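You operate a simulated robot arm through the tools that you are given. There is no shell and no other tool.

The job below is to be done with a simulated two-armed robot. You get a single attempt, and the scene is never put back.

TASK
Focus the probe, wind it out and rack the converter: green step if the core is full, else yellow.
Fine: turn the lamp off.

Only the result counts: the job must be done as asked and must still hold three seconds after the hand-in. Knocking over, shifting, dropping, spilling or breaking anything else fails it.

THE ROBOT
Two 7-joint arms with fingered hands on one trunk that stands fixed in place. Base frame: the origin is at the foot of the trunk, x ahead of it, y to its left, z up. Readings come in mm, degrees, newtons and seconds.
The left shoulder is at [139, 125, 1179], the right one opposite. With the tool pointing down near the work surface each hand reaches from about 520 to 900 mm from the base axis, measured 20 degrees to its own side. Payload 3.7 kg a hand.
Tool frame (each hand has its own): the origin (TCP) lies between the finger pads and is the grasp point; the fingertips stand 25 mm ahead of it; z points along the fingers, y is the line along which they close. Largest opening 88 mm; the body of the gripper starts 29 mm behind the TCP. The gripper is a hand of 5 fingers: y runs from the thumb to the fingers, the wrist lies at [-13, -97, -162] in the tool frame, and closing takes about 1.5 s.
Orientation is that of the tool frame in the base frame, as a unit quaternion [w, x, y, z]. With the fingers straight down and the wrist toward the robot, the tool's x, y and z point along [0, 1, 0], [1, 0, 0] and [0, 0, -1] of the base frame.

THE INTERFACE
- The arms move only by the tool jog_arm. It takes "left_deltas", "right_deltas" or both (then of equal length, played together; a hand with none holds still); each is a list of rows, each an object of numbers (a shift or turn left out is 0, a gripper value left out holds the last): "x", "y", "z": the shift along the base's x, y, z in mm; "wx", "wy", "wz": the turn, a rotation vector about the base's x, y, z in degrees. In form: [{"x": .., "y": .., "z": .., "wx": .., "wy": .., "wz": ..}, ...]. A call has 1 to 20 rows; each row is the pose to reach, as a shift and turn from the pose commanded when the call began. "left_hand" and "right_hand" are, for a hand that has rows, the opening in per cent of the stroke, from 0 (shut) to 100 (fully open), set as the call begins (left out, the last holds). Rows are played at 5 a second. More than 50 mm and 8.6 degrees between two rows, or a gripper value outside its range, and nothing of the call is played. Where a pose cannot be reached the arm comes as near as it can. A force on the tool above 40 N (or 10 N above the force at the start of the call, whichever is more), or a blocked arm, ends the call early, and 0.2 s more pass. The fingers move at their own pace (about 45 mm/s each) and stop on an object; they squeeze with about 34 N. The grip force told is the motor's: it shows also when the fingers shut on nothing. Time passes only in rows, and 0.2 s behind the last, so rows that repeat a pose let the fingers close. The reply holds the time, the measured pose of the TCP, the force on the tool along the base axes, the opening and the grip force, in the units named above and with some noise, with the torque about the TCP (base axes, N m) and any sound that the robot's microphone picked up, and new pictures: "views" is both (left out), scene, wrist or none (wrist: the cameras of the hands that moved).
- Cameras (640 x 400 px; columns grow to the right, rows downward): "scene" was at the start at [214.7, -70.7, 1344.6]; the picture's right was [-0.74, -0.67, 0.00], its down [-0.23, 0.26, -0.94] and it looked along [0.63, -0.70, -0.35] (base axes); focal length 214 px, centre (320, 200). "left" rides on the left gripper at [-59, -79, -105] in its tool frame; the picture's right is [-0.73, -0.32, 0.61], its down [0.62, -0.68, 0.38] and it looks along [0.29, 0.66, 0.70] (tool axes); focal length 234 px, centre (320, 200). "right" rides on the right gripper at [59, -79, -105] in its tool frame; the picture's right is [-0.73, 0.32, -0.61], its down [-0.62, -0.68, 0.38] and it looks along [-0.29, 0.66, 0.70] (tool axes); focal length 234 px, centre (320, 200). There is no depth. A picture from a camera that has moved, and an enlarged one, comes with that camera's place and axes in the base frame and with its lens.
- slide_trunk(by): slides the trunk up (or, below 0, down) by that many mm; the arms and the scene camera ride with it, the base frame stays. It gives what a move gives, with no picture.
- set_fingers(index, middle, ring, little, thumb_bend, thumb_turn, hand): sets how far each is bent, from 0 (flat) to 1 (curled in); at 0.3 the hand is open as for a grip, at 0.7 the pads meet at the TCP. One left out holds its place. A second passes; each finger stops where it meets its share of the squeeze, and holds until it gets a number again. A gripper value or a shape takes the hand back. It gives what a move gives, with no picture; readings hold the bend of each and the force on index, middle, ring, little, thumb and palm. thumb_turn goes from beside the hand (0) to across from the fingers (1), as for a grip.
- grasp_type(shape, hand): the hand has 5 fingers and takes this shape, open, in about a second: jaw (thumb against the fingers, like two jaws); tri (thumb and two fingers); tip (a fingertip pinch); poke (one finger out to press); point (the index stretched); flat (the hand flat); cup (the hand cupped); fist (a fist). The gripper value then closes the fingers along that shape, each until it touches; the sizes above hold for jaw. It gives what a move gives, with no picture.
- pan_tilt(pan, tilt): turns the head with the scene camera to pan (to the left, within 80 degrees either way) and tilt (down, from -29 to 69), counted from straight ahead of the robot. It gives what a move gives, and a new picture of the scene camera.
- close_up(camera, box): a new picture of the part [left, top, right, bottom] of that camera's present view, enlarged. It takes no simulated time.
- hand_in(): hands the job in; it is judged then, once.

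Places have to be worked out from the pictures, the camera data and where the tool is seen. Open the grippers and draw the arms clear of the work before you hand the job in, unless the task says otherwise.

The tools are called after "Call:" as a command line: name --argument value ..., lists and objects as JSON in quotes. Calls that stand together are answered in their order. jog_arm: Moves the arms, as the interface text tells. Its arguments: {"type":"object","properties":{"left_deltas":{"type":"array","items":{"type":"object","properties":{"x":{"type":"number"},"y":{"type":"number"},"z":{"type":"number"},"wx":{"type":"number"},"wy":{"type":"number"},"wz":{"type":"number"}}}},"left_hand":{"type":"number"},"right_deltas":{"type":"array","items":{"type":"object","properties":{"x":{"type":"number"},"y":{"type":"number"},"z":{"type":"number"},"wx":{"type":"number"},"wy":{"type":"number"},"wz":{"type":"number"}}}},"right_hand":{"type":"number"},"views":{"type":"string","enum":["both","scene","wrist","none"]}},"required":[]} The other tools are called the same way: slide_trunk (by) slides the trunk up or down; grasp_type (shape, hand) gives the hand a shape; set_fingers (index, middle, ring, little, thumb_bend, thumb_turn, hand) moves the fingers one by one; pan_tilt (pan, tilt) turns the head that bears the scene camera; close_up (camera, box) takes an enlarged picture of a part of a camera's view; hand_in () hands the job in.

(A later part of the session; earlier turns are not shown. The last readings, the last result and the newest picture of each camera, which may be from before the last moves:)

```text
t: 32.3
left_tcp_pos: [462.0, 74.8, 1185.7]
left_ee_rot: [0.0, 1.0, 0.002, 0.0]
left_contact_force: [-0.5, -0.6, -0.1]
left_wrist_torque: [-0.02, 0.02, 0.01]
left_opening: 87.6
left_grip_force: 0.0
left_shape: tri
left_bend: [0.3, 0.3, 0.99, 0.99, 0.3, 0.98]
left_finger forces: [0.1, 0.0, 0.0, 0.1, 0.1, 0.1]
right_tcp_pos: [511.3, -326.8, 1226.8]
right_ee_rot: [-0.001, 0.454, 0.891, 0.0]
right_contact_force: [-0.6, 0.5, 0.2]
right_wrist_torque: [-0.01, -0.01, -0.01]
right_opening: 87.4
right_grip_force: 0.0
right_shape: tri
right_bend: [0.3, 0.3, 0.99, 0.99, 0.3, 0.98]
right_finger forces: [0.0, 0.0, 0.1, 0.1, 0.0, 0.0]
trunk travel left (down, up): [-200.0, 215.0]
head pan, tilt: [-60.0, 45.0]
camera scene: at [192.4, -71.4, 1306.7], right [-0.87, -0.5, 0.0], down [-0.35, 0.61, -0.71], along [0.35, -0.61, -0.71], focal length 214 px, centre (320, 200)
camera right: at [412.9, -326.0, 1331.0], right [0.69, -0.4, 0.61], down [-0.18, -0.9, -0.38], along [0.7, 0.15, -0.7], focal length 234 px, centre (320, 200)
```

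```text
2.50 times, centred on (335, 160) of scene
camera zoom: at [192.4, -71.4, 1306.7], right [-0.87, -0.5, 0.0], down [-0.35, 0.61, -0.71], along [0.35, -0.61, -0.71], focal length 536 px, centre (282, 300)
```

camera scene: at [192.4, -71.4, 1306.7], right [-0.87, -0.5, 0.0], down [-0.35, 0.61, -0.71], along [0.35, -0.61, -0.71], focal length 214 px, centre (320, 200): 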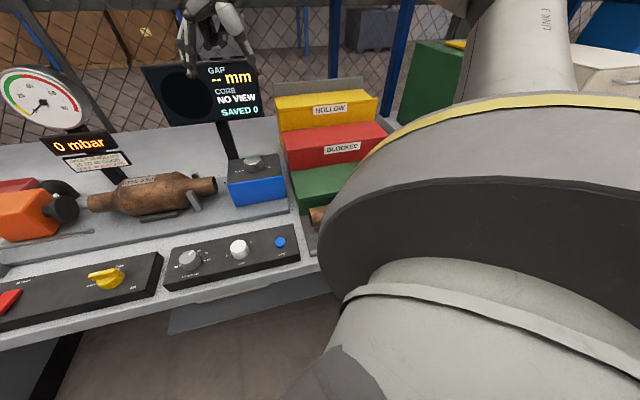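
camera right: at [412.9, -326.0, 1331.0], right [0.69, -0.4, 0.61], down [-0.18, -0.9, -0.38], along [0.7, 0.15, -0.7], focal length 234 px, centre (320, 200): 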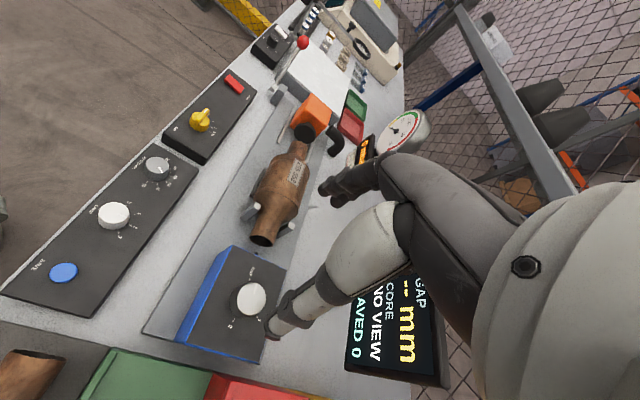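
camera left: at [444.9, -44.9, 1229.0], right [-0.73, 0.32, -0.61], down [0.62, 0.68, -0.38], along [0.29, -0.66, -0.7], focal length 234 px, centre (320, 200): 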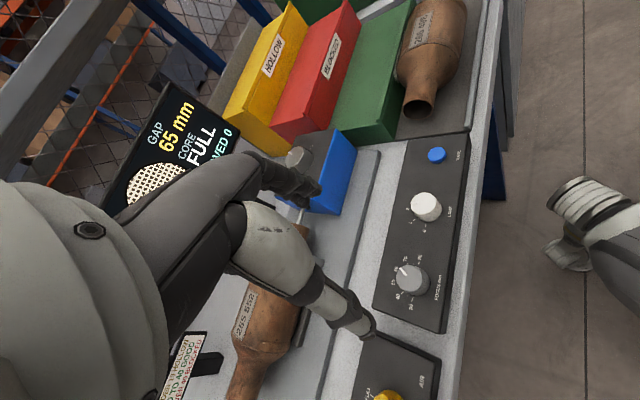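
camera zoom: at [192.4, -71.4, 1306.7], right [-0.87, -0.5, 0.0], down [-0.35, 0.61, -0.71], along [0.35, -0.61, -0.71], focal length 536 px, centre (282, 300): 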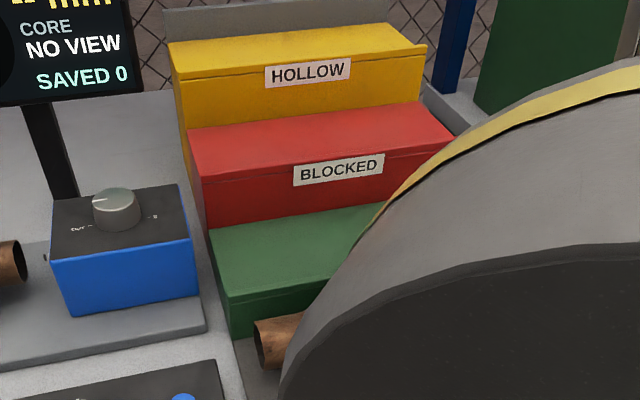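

The body measures about 88 mm across and the green step about 92 mm deep with a front lip, so a centred body grasp with slightly wider-than-normal fingers should work. I set the right hand back to jaw, move it above the converter's body with the closing line across its axis, and move the left hand farther away.

Call:
grasp_type --shape "jaw" --hand "right"

Call:
jog_arm --right_deltas '[{"x": 19, "y": 13, "z": 0, "wz": -7.4}, {"x": 38, "y": 26, "z": 0, "wz": -14.8}, {"x": 57, "y": 39, "z": 0, "wz": -22.2}, {"x": 76, "y": 52, "z": 0, "wz": -29.6}, {"x": 95, "y": 65, "z": 0, "wz": -37}, {"x": 114, "y": 78, "z": 0, "wz": -44.4}, {"x": 133, "y": 91, "z": 0, "wz": -51.8}, {"x": 152, "y": 104, "z": -10, "wz": -59.2}, {"x": 171, "y": 117, "z": -30, "wz": -66.6}, {"x": 190, "y": 130, "z": -50, "wz": -74}, {"x": 208, "y": 141, "z": -70, "wz": -81}, {"x": 208, "y": 141, "z": -100, "wz": -81}, {"x": 208, "y": 141, "z": -100, "wz": -81}]' --left_deltas '[{"y": 20}, {"x": -10, "y": 40}, {"x": -20, "y": 60}, {"x": -30, "y": 80}, {"x": -40, "y": 100}, {"x": -50, "y": 120}, {"x": -50, "y": 120}, {"x": -50, "y": 120}, {"x": -50, "y": 120}, {"x": -50, "y": 120}, {"x": -50, "y": 120}, {"x": -50, "y": 120}, {"x": -50, "y": 120}]' --views "both"

```text
t: 33.2
left_tcp_pos: [462.5, 75.6, 1185.5]
left_ee_rot: [0.001, 1.0, 0.0, -0.001]
left_contact_force: [0.5, 0.9, 0.1]
left_wrist_torque: [-0.03, 0.03, 0.02]
left_opening: 87.8
left_grip_force: 0.1
left_shape: tri
left_bend: [0.3, 0.3, 0.99, 0.99, 0.3, 0.98]
left_finger forces: [0.0, 0.1, 0.0, 0.0, 0.1, 0.0]
right_tcp_pos: [512.6, -328.4, 1224.6]
right_ee_rot: [0.0, 0.454, 0.891, 0.0]
right_contact_force: [-0.5, -0.3, 0.0]
right_wrist_torque: [-0.01, 0.0, 0.0]
right_opening: 87.5
right_grip_force: 0.0
right_shape: jaw
right_bend: [0.3, 0.3, 0.3, 0.3, 0.3, 0.98]
right_finger forces: [0.0, 0.0, 0.0, 0.1, 0.0, 0.0]
trunk travel left (down, up): [-200.0, 215.0]
head pan, tilt: [-60.0, 45.0]
```

```text
t: 36.0
left_tcp_pos: [412.3, 192.8, 1182.9]
left_ee_rot: [0.001, 1.0, 0.001, 0.0]
left_contact_force: [-1.0, -0.3, 0.0]
left_wrist_torque: [0.02, 0.02, 0.0]
left_opening: 87.5
left_grip_force: 0.0
left_shape: tri
left_bend: [0.3, 0.3, 0.99, 0.99, 0.3, 0.98]
left_finger forces: [0.0, 0.0, 0.0, 0.0, 0.0, 0.1]
right_tcp_pos: [720.1, -198.8, 1134.8]
right_ee_rot: [-0.001, 0.925, 0.38, 0.001]
right_contact_force: [0.2, -1.1, -0.7]
right_wrist_torque: [-0.06, 0.05, -0.02]
right_opening: 87.8
right_grip_force: 0.1
right_shape: jaw
right_bend: [0.3, 0.3, 0.3, 0.3, 0.3, 0.98]
right_finger forces: [0.0, 0.1, 0.0, 0.0, 0.0, 0.1]
right hand out of reach, approached as far as the arm can: row 11, 12, 13
trunk travel left (down, up): [-200.0, 215.0]
head pan, tilt: [-60.0, 45.0]
camera scene: at [192.3, -71.8, 1306.8], right [-0.87, -0.5, 0.0], down [-0.35, 0.61, -0.71], along [0.35, -0.61, -0.71], focal length 214 px, centre (320, 200)
camera right: at [704.3, -101.7, 1239.4], right [-0.29, -0.74, 0.61], down [-0.92, 0.05, -0.38], along [0.26, -0.67, -0.7], focal length 234 px, centre (320, 200)
camera left: at [352.1, 273.9, 1288.0], right [-0.73, 0.32, -0.61], down [0.62, 0.68, -0.38], along [0.29, -0.66, -0.7], focal length 234 px, centre (320, 200)
```

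scene: 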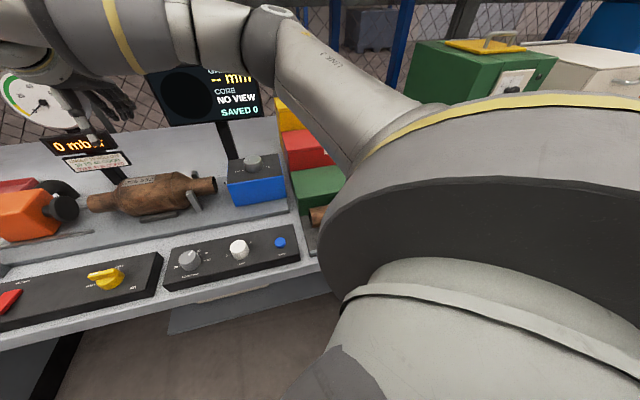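
right: 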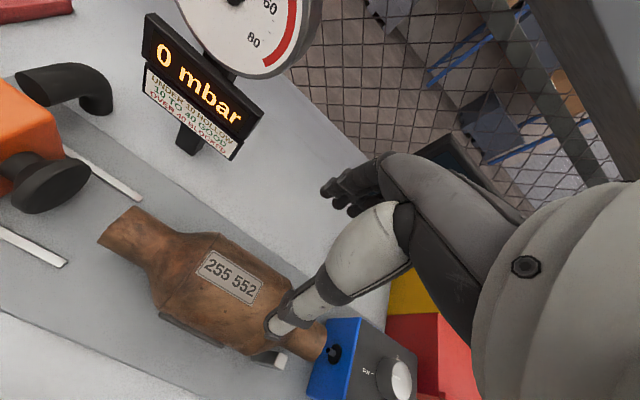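
left: 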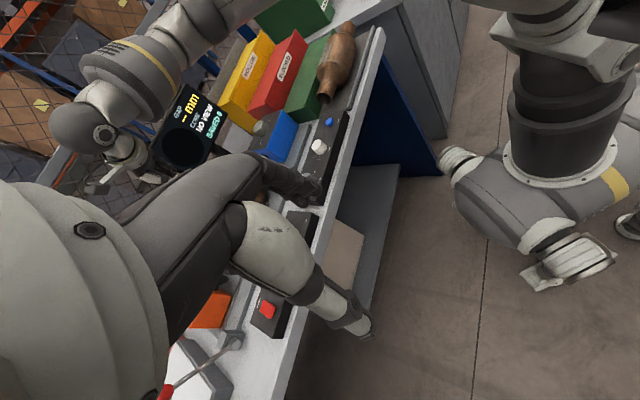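

The right arm reports it fell about 12 mm short in y at that height and angle. I try a lower height, where the geometry differs, to see whether the reach improves, staying clear above the converter.

Call:
jog_arm --right_deltas '[{"x": 0, "y": 0, "z": -20}, {"x": 0, "y": 0, "z": -40}, {"x": 0, "y": 0, "z": -60}, {"x": 0, "y": 0, "z": -60}]' --views "both"

```text
t: 37.0
left_tcp_pos: [412.8, 194.0, 1182.4]
left_ee_rot: [0.0, 1.0, 0.001, 0.0]
left_contact_force: [-0.4, 0.4, -0.3]
left_wrist_torque: [0.0, -0.02, 0.01]
left_opening: 87.8
left_grip_force: 0.1
left_shape: tri
left_bend: [0.3, 0.3, 0.99, 0.99, 0.3, 0.98]
left_finger forces: [0.0, 0.0, 0.0, 0.0, 0.0, 0.0]
right_tcp_pos: [719.4, -198.0, 1072.3]
right_ee_rot: [0.0, 0.924, 0.382, -0.001]
right_contact_force: [0.2, 0.5, 0.5]
right_wrist_torque: [0.0, 0.01, 0.01]
right_opening: 87.7
right_grip_force: 0.1
right_shape: jaw
right_bend: [0.3, 0.3, 0.3, 0.3, 0.3, 0.98]
right_finger forces: [0.1, 0.1, 0.1, 0.1, 0.1, 0.0]
trunk travel left (down, up): [-200.0, 215.0]
head pan, tilt: [-60.0, 45.0]
camera scene: at [192.9, -72.0, 1306.5], right [-0.87, -0.5, 0.0], down [-0.35, 0.61, -0.71], along [0.35, -0.61, -0.71], focal length 214 px, centre (320, 200)
camera right: at [703.7, -102.0, 1176.6], right [-0.29, -0.74, 0.61], down [-0.92, 0.04, -0.38], along [0.26, -0.67, -0.7], focal length 234 px, centre (320, 200)
```

scene: 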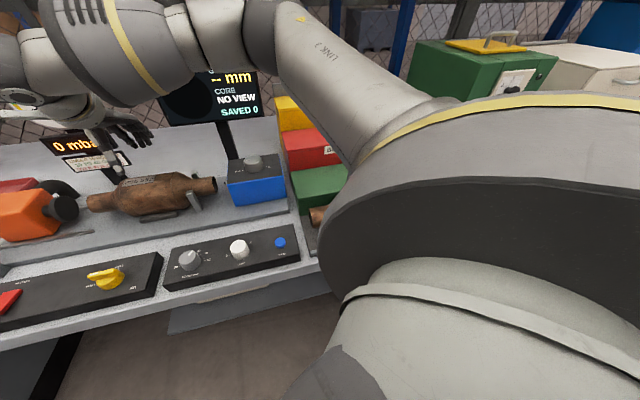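
right: 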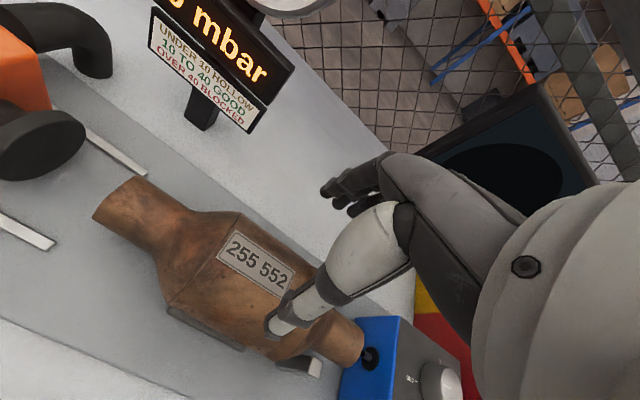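

Lower down it moves freely. I zoom the wrist view to measure the body's silhouette against the hand.

Call:
close_up --camera "right" --box '[80, 150, 380, 390]'

Call:
close_up --camera "scene" --box '[0, 70, 260, 230]'

```text
1.67 times, centred on (230, 270) of right
camera zoom: at [703.7, -102.0, 1176.6], right [-0.29, -0.74, 0.61], down [-0.92, 0.04, -0.38], along [0.26, -0.67, -0.7], focal length 390 px, centre (470, 83)
```

zoom: 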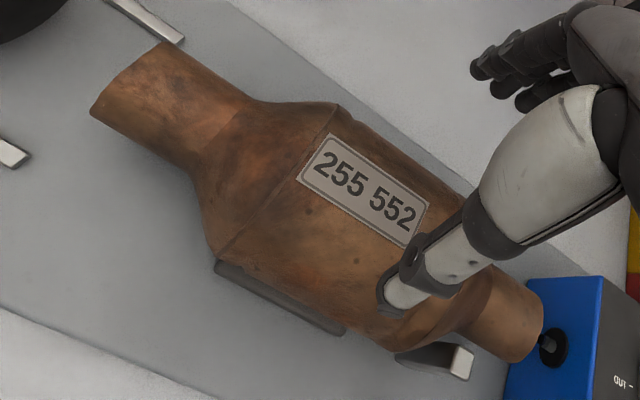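

```text
2.46 times, centred on (130, 150) of scene
camera zoom: at [192.9, -72.0, 1306.5], right [-0.87, -0.5, 0.0], down [-0.35, 0.61, -0.71], along [0.35, -0.61, -0.71], focal length 528 px, centre (788, 323)
```

zoom: 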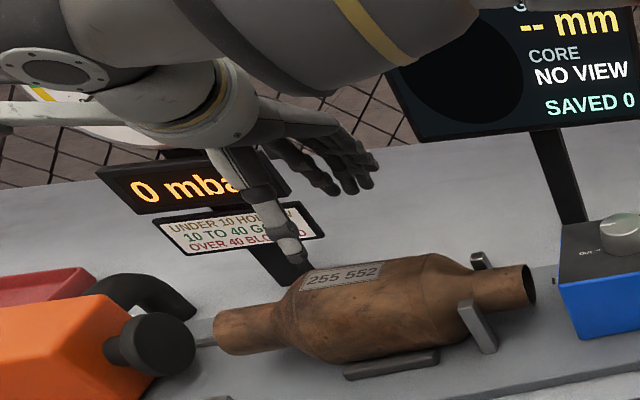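

The body is 88 mm in diameter with its axis 8 mm nearer than my tool; I shift to (720,-186) to centre on it, and open the fingers wider than the normal grip.

Call:
jog_arm --right_deltas '[{"x": 0.5, "y": 6, "z": 0}, {"x": 0.5, "y": 12.5, "z": 0}, {"x": 0.5, "y": 12.5, "z": 0}]' --views "none"

Call:
set_fingers --hand "right" --index 0.15 --middle 0.15 --ring 0.15 --little 0.15 --thumb_bend 0.15

Call:
close_up --camera "right" --box '[80, 150, 440, 390]'

Call:
close_up --camera "scene" --box '[0, 70, 260, 230]'

```text
t: 37.8
left_tcp_pos: [412.7, 194.7, 1181.8]
left_ee_rot: [-0.001, 1.0, 0.001, 0.001]
left_contact_force: [-0.2, 0.0, -0.8]
left_wrist_torque: [0.0, -0.02, -0.01]
left_opening: 87.8
left_grip_force: 0.0
left_shape: tri
left_bend: [0.3, 0.3, 0.99, 0.99, 0.3, 0.98]
left_finger forces: [0.1, 0.0, 0.1, 0.1, 0.0, 0.0]
right_tcp_pos: [718.4, -187.1, 1072.0]
right_ee_rot: [-0.001, 0.923, 0.384, 0.001]
right_contact_force: [0.2, 0.3, 0.3]
right_wrist_torque: [-0.01, 0.0, 0.0]
right_opening: 88.0
right_grip_force: 0.1
right_shape: jaw
right_bend: [0.3, 0.3, 0.3, 0.3, 0.3, 0.98]
right_finger forces: [0.0, 0.1, 0.0, 0.0, 0.0, 0.0]
trunk travel left (down, up): [-200.0, 215.0]
head pan, tilt: [-60.0, 45.0]
```

```text
t: 38.8
left_tcp_pos: [412.1, 194.2, 1182.7]
left_ee_rot: [-0.002, 1.0, 0.002, 0.0]
left_contact_force: [0.1, -0.2, -0.2]
left_wrist_torque: [-0.01, 0.01, -0.01]
left_opening: 87.8
left_grip_force: 0.0
left_shape: tri
left_bend: [0.3, 0.3, 0.99, 0.99, 0.3, 0.98]
left_finger forces: [0.0, 0.0, 0.0, 0.1, 0.0, 0.0]
right_tcp_pos: [719.2, -186.9, 1070.5]
right_ee_rot: [-0.001, 0.923, 0.384, 0.001]
right_contact_force: [1.1, 0.0, -0.6]
right_wrist_torque: [0.0, 0.01, 0.01]
right_opening: 111.8
right_grip_force: 0.1
right_shape: fingers
right_bend: [0.15, 0.15, 0.15, 0.15, 0.15, 0.98]
right_finger forces: [0.0, 0.0, 0.0, 0.1, 0.0, 0.0]
trunk travel left (down, up): [-200.0, 215.0]
head pan, tilt: [-60.0, 45.0]
```

```text
1.67 times, centred on (260, 270) of right
camera zoom: at [703.0, -89.2, 1176.2], right [-0.29, -0.74, 0.61], down [-0.92, 0.04, -0.38], along [0.26, -0.67, -0.7], focal length 390 px, centre (420, 83)
```

zoom: 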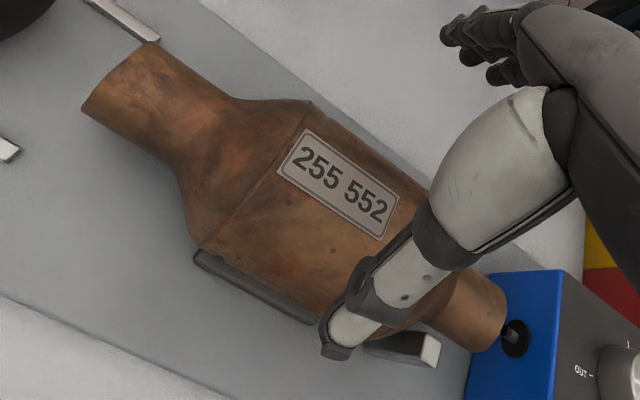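

```text
2.46 times, centred on (130, 150) of scene
camera zoom: at [193.0, -72.0, 1306.5], right [-0.87, -0.5, 0.0], down [-0.35, 0.61, -0.71], along [0.35, -0.61, -0.71], focal length 528 px, centre (788, 323)
```

zoom: 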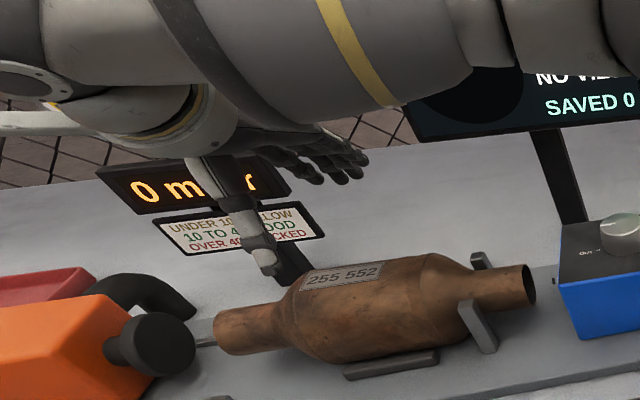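

Opening is now 112 mm and the hand is centred to within 2 mm. I descend over the body with the palm just short of its top.

Call:
jog_arm --right_deltas '[{"x": -1, "y": 1, "z": -20}, {"x": -1, "y": 1, "z": -40}, {"x": -1, "y": 1, "z": -58}, {"x": -1, "y": 1, "z": -72}, {"x": -1, "y": 1, "z": -84}, {"x": -1, "y": 1, "z": -84}]' --views "both"

Call:
close_up --camera "right" --box '[80, 150, 440, 390]'

Call:
close_up --camera "scene" --box '[0, 70, 260, 230]'

```text
t: 40.2
left_tcp_pos: [412.9, 195.6, 1182.6]
left_ee_rot: [0.0, 1.0, 0.001, 0.0]
left_contact_force: [-0.3, 0.2, 0.3]
left_wrist_torque: [0.01, -0.04, 0.02]
left_opening: 87.9
left_grip_force: 0.0
left_shape: tri
left_bend: [0.3, 0.3, 0.99, 0.99, 0.3, 0.98]
left_finger forces: [0.0, 0.0, 0.1, 0.0, 0.0, 0.0]
right_tcp_pos: [712.9, -185.8, 988.0]
right_ee_rot: [0.0, 0.924, 0.383, 0.0]
right_contact_force: [-0.9, 0.2, -0.2]
right_wrist_torque: [0.03, 0.04, 0.02]
right_opening: 112.2
right_grip_force: 0.2
right_shape: fingers
right_bend: [0.15, 0.15, 0.15, 0.15, 0.15, 0.98]
right_finger forces: [0.0, 0.0, 0.1, 0.0, 0.1, 0.1]
right hand out of reach, approached as far as the arm can: row 4, 5, 6
trunk travel left (down, up): [-200.0, 215.0]
head pan, tilt: [-60.0, 45.0]
camera scene: at [192.9, -71.9, 1306.5], right [-0.87, -0.5, 0.0], down [-0.35, 0.61, -0.71], along [0.35, -0.61, -0.71], focal length 214 px, centre (320, 200)
camera right: at [696.8, -89.2, 1093.5], right [-0.28, -0.74, 0.61], down [-0.92, 0.04, -0.38], along [0.26, -0.67, -0.7], focal length 234 px, centre (320, 200)
```

scene: 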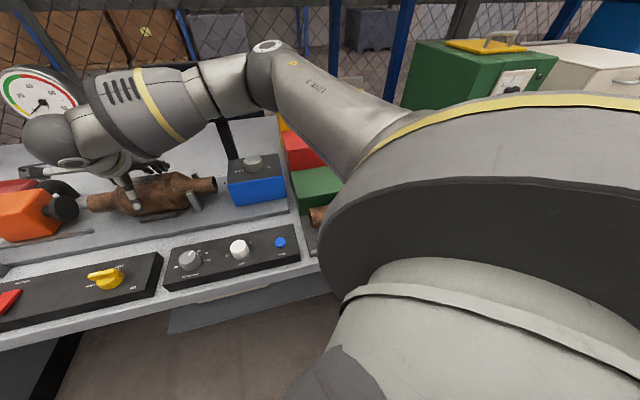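
right: 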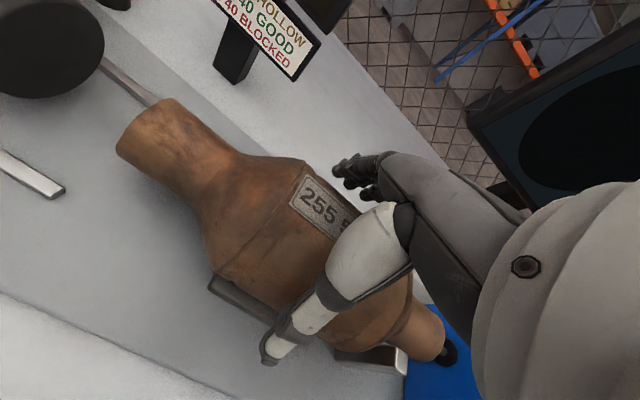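

```text
1.67 times, centred on (260, 270) of right
camera zoom: at [696.8, -89.2, 1093.5], right [-0.28, -0.74, 0.61], down [-0.92, 0.04, -0.38], along [0.26, -0.67, -0.7], focal length 390 px, centre (420, 83)
```

zoom: 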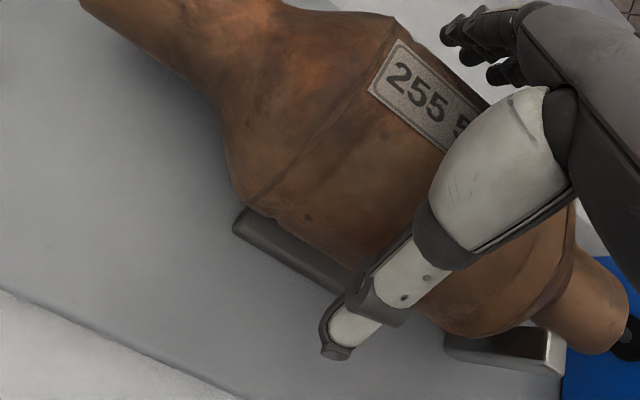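

```text
2.46 times, centred on (130, 150) of scene
camera zoom: at [192.9, -71.9, 1306.5], right [-0.87, -0.5, 0.0], down [-0.35, 0.61, -0.71], along [0.35, -0.61, -0.71], focal length 528 px, centre (788, 323)
```

zoom: 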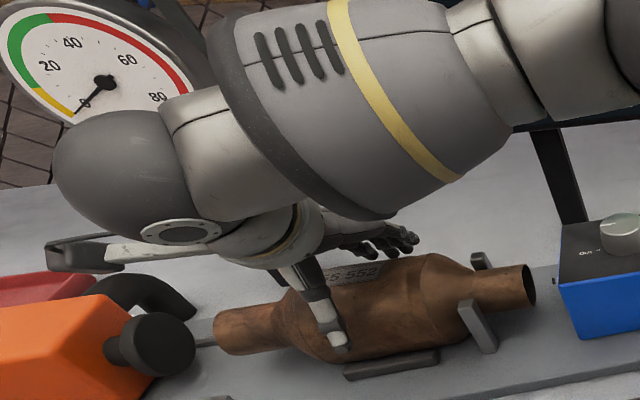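

The arm's wrist limit stops it about 6 mm short in x and 9 mm high. I lift 40 mm, rotate the hand 8° toward its more natural direction, and check whether the target is reachable.

Call:
jog_arm --right_deltas '[{"z": 20}, {"z": 45}, {"x": 3, "y": 0, "z": 45, "wz": 4}, {"x": 5.5, "y": 0, "z": 45, "wz": 8}, {"x": 5.5, "y": 0, "z": 25, "wz": 8}, {"x": 5.5, "y": 0, "z": 10, "wz": 8}, {"x": 5.5, "y": 0, "z": 0, "wz": 8}, {"x": 5.5, "y": 0, "z": -8, "wz": 8}, {"x": 5.5, "y": 0, "z": -8, "wz": 8}]' --views "wrist"

```text
t: 42.2
left_tcp_pos: [412.5, 194.4, 1181.9]
left_ee_rot: [-0.001, 1.0, 0.001, 0.0]
left_contact_force: [-0.4, -0.5, -0.1]
left_wrist_torque: [0.02, 0.02, 0.0]
left_opening: 87.7
left_grip_force: 0.1
left_shape: tri
left_bend: [0.3, 0.3, 0.99, 0.99, 0.3, 0.98]
left_finger forces: [0.0, 0.0, 0.0, 0.1, 0.1, 0.0]
right_tcp_pos: [720.6, -187.4, 980.4]
right_ee_rot: [0.0, 0.895, 0.446, 0.0]
right_contact_force: [0.4, -0.1, 0.3]
right_wrist_torque: [0.02, -0.02, 0.02]
right_opening: 112.2
right_grip_force: 0.1
right_shape: fingers
right_bend: [0.15, 0.15, 0.15, 0.15, 0.15, 0.98]
right_finger forces: [0.1, 0.0, 0.0, 0.0, 0.1, 0.0]
trunk travel left (down, up): [-200.0, 215.0]
head pan, tilt: [-60.0, 45.0]
camera right: at [691.7, -93.6, 1085.4], right [-0.18, -0.77, 0.61], down [-0.92, -0.09, -0.38], along [0.35, -0.63, -0.7], focal length 234 px, centre (320, 200)
```

right: 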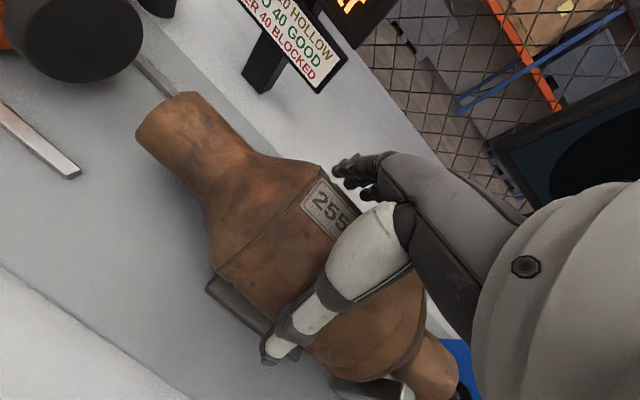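

The pose is reached at yaw −37°. I try to recover 5° of the alignment with the converter's axis without leaving the spot.

Call:
jog_arm --right_deltas '[{"x": -1, "y": 0.5, "wz": -2.5}, {"x": -1, "y": 0.5, "wz": -5}, {"x": -1, "y": 0.5, "wz": -5}]' --views "both"

Call:
close_up --camera "scene" --box '[0, 70, 260, 230]'

Call:
close_up --camera "right" --box '[80, 150, 440, 390]'

```text
t: 43.0
left_tcp_pos: [412.1, 195.2, 1182.9]
left_ee_rot: [0.0, 1.0, 0.0, 0.0]
left_contact_force: [-0.8, 0.0, 0.3]
left_wrist_torque: [-0.01, 0.02, -0.03]
left_opening: 87.8
left_grip_force: 0.0
left_shape: tri
left_bend: [0.3, 0.3, 0.99, 0.99, 0.3, 0.98]
left_finger forces: [0.0, 0.0, 0.0, 0.1, 0.0, 0.0]
right_tcp_pos: [719.2, -187.0, 979.9]
right_ee_rot: [0.0, 0.914, 0.406, 0.001]
right_contact_force: [-0.5, 0.5, -0.7]
right_wrist_torque: [-0.02, -0.03, -0.01]
right_opening: 112.1
right_grip_force: 0.0
right_shape: fingers
right_bend: [0.15, 0.15, 0.15, 0.15, 0.15, 0.98]
right_finger forces: [0.0, 0.0, 0.0, 0.0, 0.0, 0.1]
trunk travel left (down, up): [-200.0, 215.0]
head pan, tilt: [-60.0, 45.0]
camera scene: at [192.8, -71.9, 1306.6], right [-0.87, -0.5, 0.0], down [-0.35, 0.61, -0.71], along [0.35, -0.61, -0.71], focal length 214 px, centre (320, 200)
camera right: at [698.9, -91.9, 1085.3], right [-0.25, -0.76, 0.61], down [-0.92, -0.01, -0.38], along [0.29, -0.66, -0.7], focal length 234 px, centre (320, 200)
```

scene: 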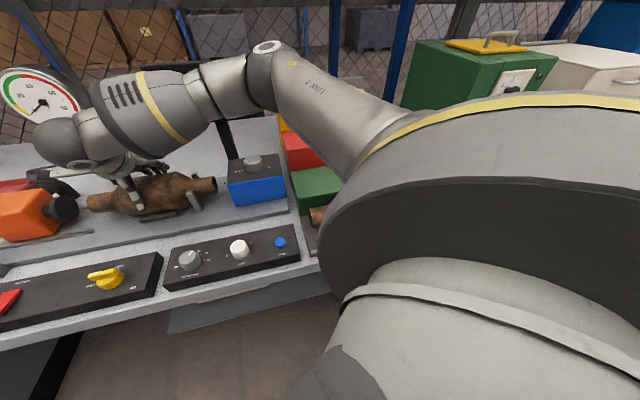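
right: 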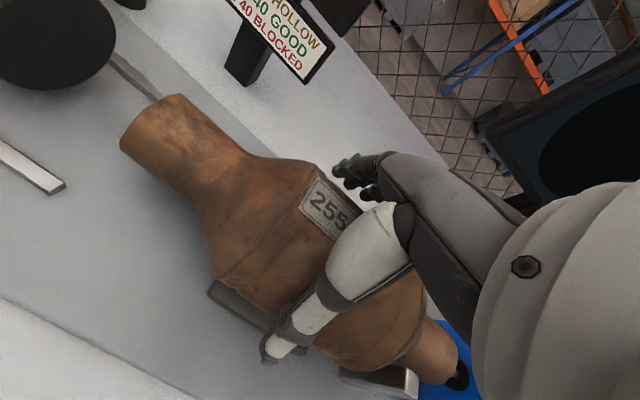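

```text
2.46 times, centred on (130, 150) of scene
camera zoom: at [192.8, -71.9, 1306.6], right [-0.87, -0.5, 0.0], down [-0.35, 0.61, -0.71], along [0.35, -0.61, -0.71], focal length 528 px, centre (788, 323)
```

zoom: 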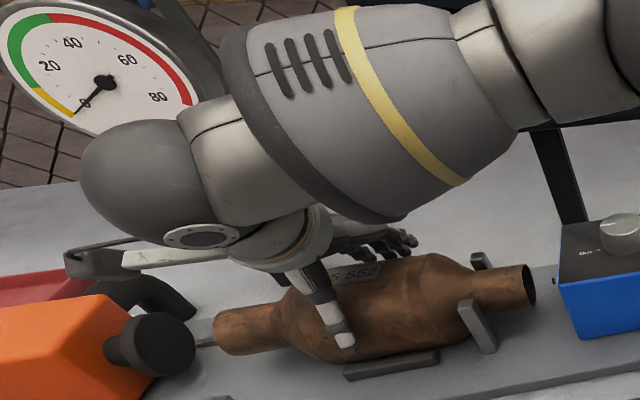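

```text
1.67 times, centred on (260, 270) of right
camera zoom: at [698.9, -91.9, 1085.3], right [-0.25, -0.76, 0.61], down [-0.92, -0.01, -0.38], along [0.29, -0.66, -0.7], focal length 390 px, centre (420, 83)
```

zoom: 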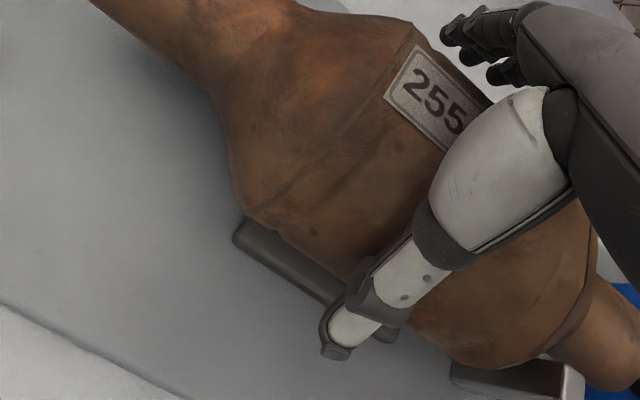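

The hand is at yaw −42°, centred, palm about 4 mm above the body's top. I close the grip on the body.

Call:
jog_arm --right_deltas '[{"z": 0}, {"z": 0}, {"z": 0}, {"z": 0}, {"z": 0}, {"z": 0}, {"z": 0}, {"z": 0}, {"z": 0}]' --right_hand 10 --views "both"

Call:
close_up --camera "right" --box '[80, 150, 440, 390]'

Call:
close_up --camera "scene" --box '[0, 70, 260, 230]'

```text
t: 45.0
left_tcp_pos: [412.0, 194.7, 1181.4]
left_ee_rot: [0.0, 1.0, 0.001, 0.0]
left_contact_force: [-0.1, 0.0, 0.1]
left_wrist_torque: [0.0, 0.01, 0.01]
left_opening: 87.7
left_grip_force: 0.1
left_shape: tri
left_bend: [0.3, 0.3, 0.99, 0.99, 0.3, 0.98]
left_finger forces: [0.0, 0.1, 0.0, 0.0, 0.0, 0.0]
right_tcp_pos: [718.3, -187.3, 982.1]
right_ee_rot: [0.0, 0.913, 0.407, 0.0]
right_contact_force: [-0.9, 1.1, 3.6]
right_wrist_torque: [0.09, 0.07, 0.07]
right_opening: 77.9
right_grip_force: 34.5
right_shape: jaw
right_bend: [0.27, 0.32, 0.3, 0.33, 0.35, 0.98]
right_finger forces: [19.5, 8.6, 3.9, 2.0, 35.9, 0.1]
trunk travel left (down, up): [-200.0, 215.0]
head pan, tilt: [-60.0, 45.0]
camera scene: at [192.4, -71.7, 1306.6], right [-0.87, -0.5, 0.0], down [-0.35, 0.61, -0.71], along [0.35, -0.61, -0.71], focal length 214 px, centre (320, 200)
camera right: at [698.5, -91.6, 1085.7], right [-0.25, -0.76, 0.61], down [-0.92, -0.01, -0.38], along [0.29, -0.65, -0.7], focal length 234 px, centre (320, 200)
```

scene: 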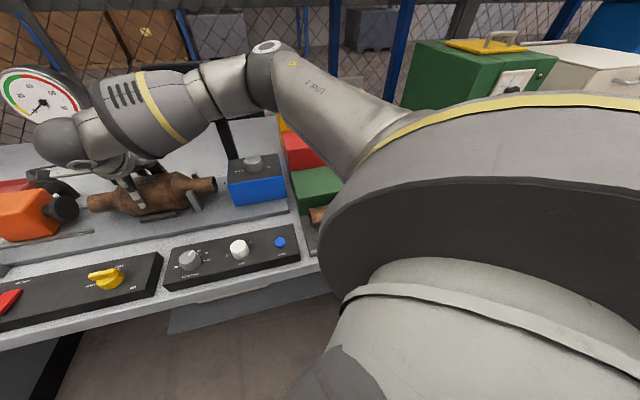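
right: 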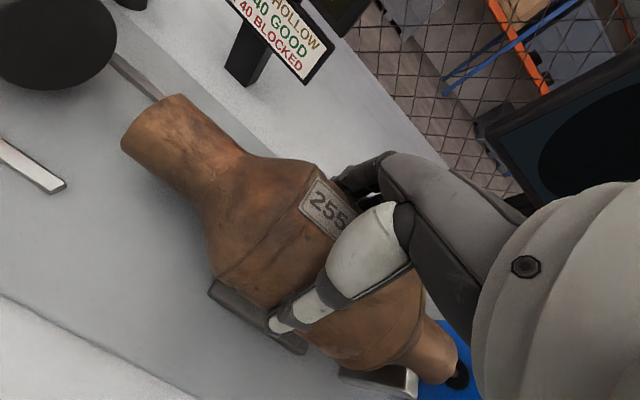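

```text
1.67 times, centred on (260, 270) of right
camera zoom: at [698.5, -91.6, 1085.7], right [-0.25, -0.76, 0.61], down [-0.92, -0.01, -0.38], along [0.29, -0.65, -0.7], focal length 390 px, centre (420, 83)
```

zoom: 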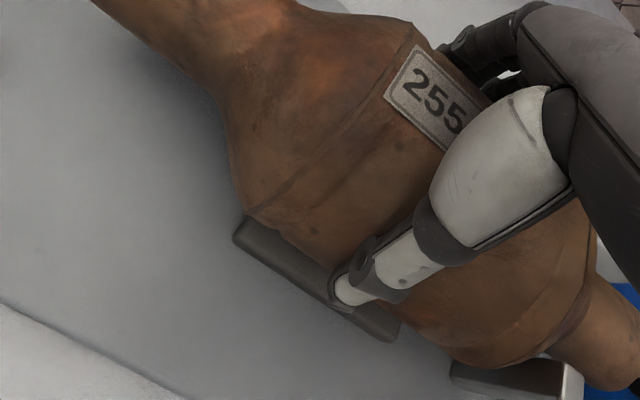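

```text
2.46 times, centred on (130, 150) of scene
camera zoom: at [192.4, -71.7, 1306.6], right [-0.87, -0.5, 0.0], down [-0.35, 0.61, -0.71], along [0.35, -0.61, -0.71], focal length 528 px, centre (788, 323)
```

zoom: 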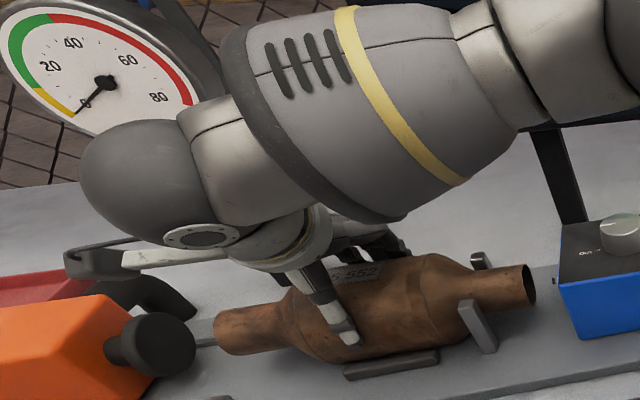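

The grip closed on the body with about 35 N, thumb against four fingers. I lift gently by 12 mm to test the hold and read the weight.

Call:
jog_arm --right_deltas '[{"z": 3}, {"z": 6}, {"z": 9}, {"z": 12}, {"z": 12}]' --views "both"

Call:
close_up --camera "scene" --box '[0, 70, 260, 230]'

Call:
close_up --camera "right" --box '[80, 70, 480, 390]'

```text
t: 46.2
left_tcp_pos: [413.4, 194.2, 1181.6]
left_ee_rot: [-0.001, 1.0, 0.0, -0.001]
left_contact_force: [-0.5, -0.3, -0.8]
left_wrist_torque: [0.0, 0.0, -0.02]
left_opening: 87.5
left_grip_force: 0.0
left_shape: tri
left_bend: [0.3, 0.3, 0.99, 0.99, 0.3, 0.98]
left_finger forces: [0.0, 0.0, 0.0, 0.1, 0.0, 0.0]
right_tcp_pos: [719.5, -187.1, 992.1]
right_ee_rot: [0.0, 0.913, 0.407, -0.002]
right_contact_force: [0.9, -0.4, -11.9]
right_wrist_torque: [0.06, -0.03, -0.01]
right_opening: 78.2
right_grip_force: 33.9
right_shape: jaw
right_bend: [0.27, 0.32, 0.31, 0.34, 0.36, 0.97]
right_finger forces: [21.5, 9.0, 3.6, 0.9, 34.1, 0.0]
trunk travel left (down, up): [-200.0, 215.0]
head pan, tilt: [-60.0, 45.0]
camera scene: at [194.4, -72.3, 1306.2], right [-0.87, -0.5, 0.0], down [-0.35, 0.61, -0.71], along [0.35, -0.61, -0.71], focal length 214 px, centre (320, 200)
camera right: at [699.1, -91.0, 1096.1], right [-0.24, -0.76, 0.61], down [-0.92, -0.01, -0.38], along [0.29, -0.65, -0.7], focal length 234 px, centre (320, 200)
```

scene: 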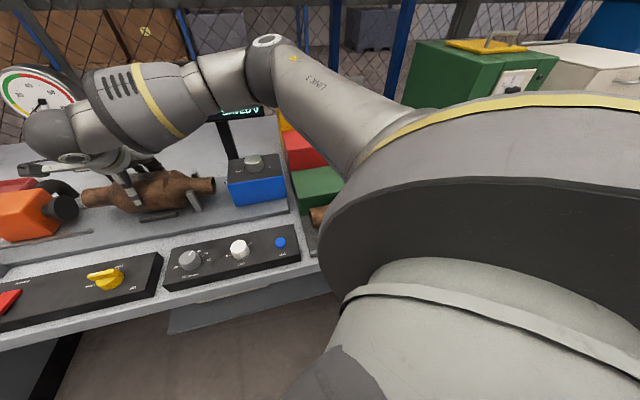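
right: 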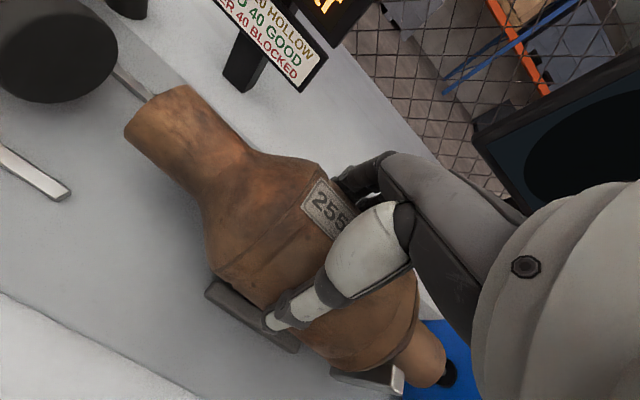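

```text
2.46 times, centred on (130, 150) of scene
camera zoom: at [194.4, -72.3, 1306.2], right [-0.87, -0.5, 0.0], down [-0.35, 0.61, -0.71], along [0.35, -0.61, -0.71], focal length 528 px, centre (788, 323)
```

zoom: 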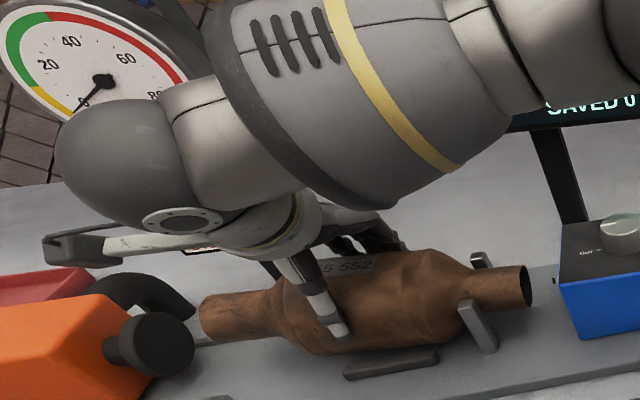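

```text
1.25 times, centred on (280, 230) of right
camera zoom: at [699.1, -91.0, 1096.1], right [-0.24, -0.76, 0.61], down [-0.92, -0.01, -0.38], along [0.29, -0.65, -0.7], focal length 293 px, centre (370, 162)
```

zoom: 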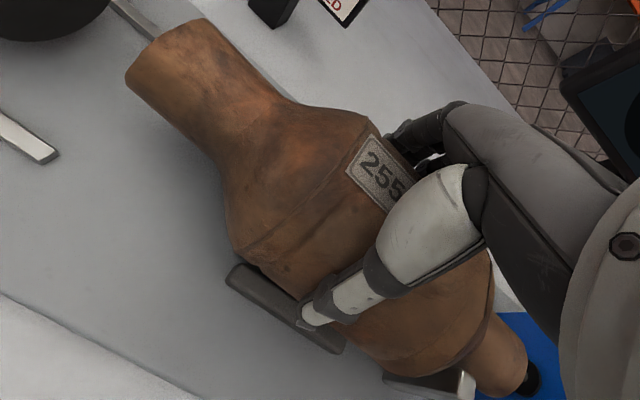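

The converter is about 1.2 kg and its left end rises first: the index finger carries most of the load and the grip is too far left of the centre of mass. I set it back down, open, and regrip 8 mm further right with the hand turned 3° to be square to the axis.

Call:
jog_arm --right_deltas '[{"z": -3}, {"z": -6}, {"z": -9}, {"z": -12}, {"z": -12}]' --views "none"

Call:
set_fingers --hand "right" --index 0.15 --middle 0.15 --ring 0.15 --little 0.15 --thumb_bend 0.15

Call:
jog_arm --right_deltas '[{"x": -3, "y": -2, "wz": 0}, {"x": -5.3, "y": -3.4, "wz": -1.5}, {"x": -5.3, "y": -3.4, "wz": -3}, {"x": -5.3, "y": -3.4, "wz": -3}]' --views "both"

Call:
close_up --camera "scene" --box '[0, 70, 260, 230]'

Call:
close_up --camera "right" --box '[80, 70, 480, 390]'

```text
t: 47.4
left_tcp_pos: [413.3, 194.2, 1182.3]
left_ee_rot: [0.0, 1.0, 0.001, -0.001]
left_contact_force: [-0.9, 0.2, -0.2]
left_wrist_torque: [0.0, -0.02, -0.02]
left_opening: 87.8
left_grip_force: 0.1
left_shape: tri
left_bend: [0.3, 0.3, 0.99, 0.99, 0.3, 0.98]
left_finger forces: [0.0, 0.1, 0.0, 0.0, 0.0, 0.0]
right_tcp_pos: [718.6, -187.4, 981.9]
right_ee_rot: [0.001, 0.914, 0.407, 0.002]
right_contact_force: [5.7, 0.6, 0.8]
right_wrist_torque: [0.01, 0.11, 0.06]
right_opening: 78.4
right_grip_force: 34.3
right_shape: jaw
right_bend: [0.27, 0.32, 0.31, 0.33, 0.36, 0.97]
right_finger forces: [22.2, 9.6, 4.3, 2.5, 34.6, 0.0]
trunk travel left (down, up): [-200.0, 215.0]
head pan, tilt: [-60.0, 45.0]
```

```text
t: 48.4
left_tcp_pos: [412.2, 193.1, 1182.8]
left_ee_rot: [0.0, 1.0, 0.002, -0.001]
left_contact_force: [1.1, -0.1, 0.3]
left_wrist_torque: [-0.04, -0.01, 0.02]
left_opening: 88.0
left_grip_force: 0.0
left_shape: tri
left_bend: [0.3, 0.3, 0.99, 0.99, 0.3, 0.98]
left_finger forces: [0.0, 0.1, 0.0, 0.0, 0.0, 0.1]
right_tcp_pos: [717.4, -189.2, 980.4]
right_ee_rot: [0.0, 0.914, 0.406, 0.0]
right_contact_force: [-0.1, 0.3, -0.7]
right_wrist_torque: [0.02, -0.02, -0.01]
right_opening: 111.7
right_grip_force: 0.1
right_shape: fingers
right_bend: [0.15, 0.15, 0.15, 0.15, 0.15, 1.0]
right_finger forces: [0.0, 0.1, 0.1, 0.1, 0.0, 0.0]
trunk travel left (down, up): [-200.0, 215.0]
head pan, tilt: [-60.0, 45.0]
```

```text
t: 49.4
left_tcp_pos: [412.0, 194.2, 1182.6]
left_ee_rot: [0.0, 1.0, 0.001, 0.0]
left_contact_force: [-0.3, -0.7, -0.3]
left_wrist_torque: [0.0, 0.02, 0.01]
left_opening: 87.5
left_grip_force: 0.0
left_shape: tri
left_bend: [0.3, 0.3, 0.99, 0.99, 0.3, 0.98]
left_finger forces: [0.1, 0.1, 0.0, 0.0, 0.0, 0.1]
right_tcp_pos: [711.9, -190.5, 980.8]
right_ee_rot: [0.0, 0.924, 0.382, 0.0]
right_contact_force: [0.1, -0.5, 0.3]
right_wrist_torque: [0.0, 0.0, 0.0]
right_opening: 111.6
right_grip_force: 0.0
right_shape: fingers
right_bend: [0.15, 0.15, 0.15, 0.15, 0.15, 1.0]
right_finger forces: [0.0, 0.0, 0.1, 0.1, 0.0, 0.1]
trunk travel left (down, up): [-200.0, 215.0]
head pan, tilt: [-60.0, 45.0]
camera scene: at [192.9, -71.9, 1306.5], right [-0.87, -0.5, 0.0], down [-0.35, 0.61, -0.71], along [0.35, -0.61, -0.71], focal length 214 px, centre (320, 200)
camera right: at [697.5, -94.2, 1084.6], right [-0.29, -0.74, 0.61], down [-0.92, 0.04, -0.38], along [0.26, -0.67, -0.7], focal length 234 px, centre (320, 200)
```

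scene: 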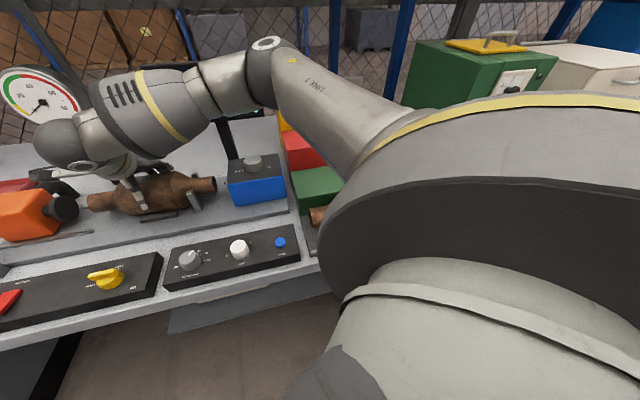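
right: 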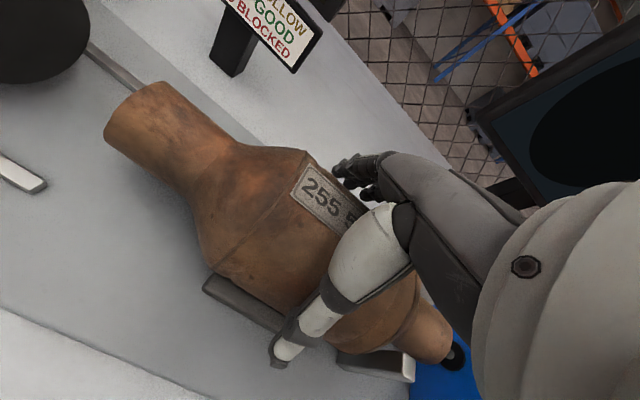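

```text
2.46 times, centred on (130, 150) of scene
camera zoom: at [192.9, -71.9, 1306.5], right [-0.87, -0.5, 0.0], down [-0.35, 0.61, -0.71], along [0.35, -0.61, -0.71], focal length 528 px, centre (788, 323)
```

zoom: 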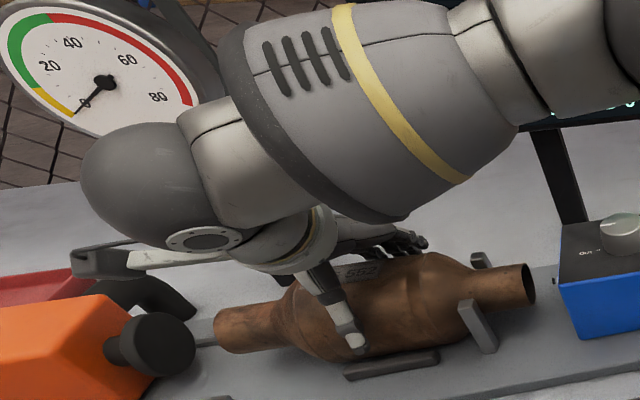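

```text
1.25 times, centred on (280, 230) of right
camera zoom: at [697.5, -94.2, 1084.6], right [-0.29, -0.74, 0.61], down [-0.92, 0.04, -0.38], along [0.26, -0.67, -0.7], focal length 293 px, centre (370, 162)
```

zoom: 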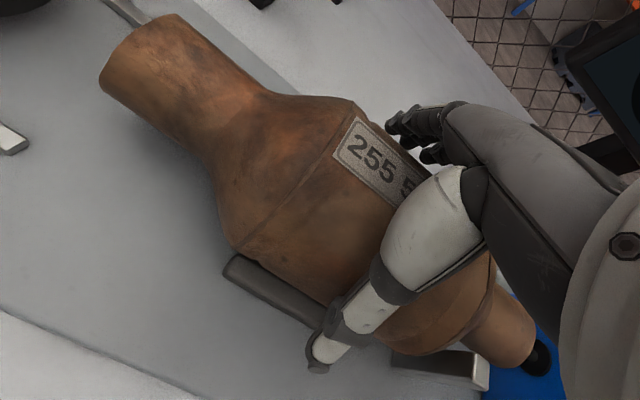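

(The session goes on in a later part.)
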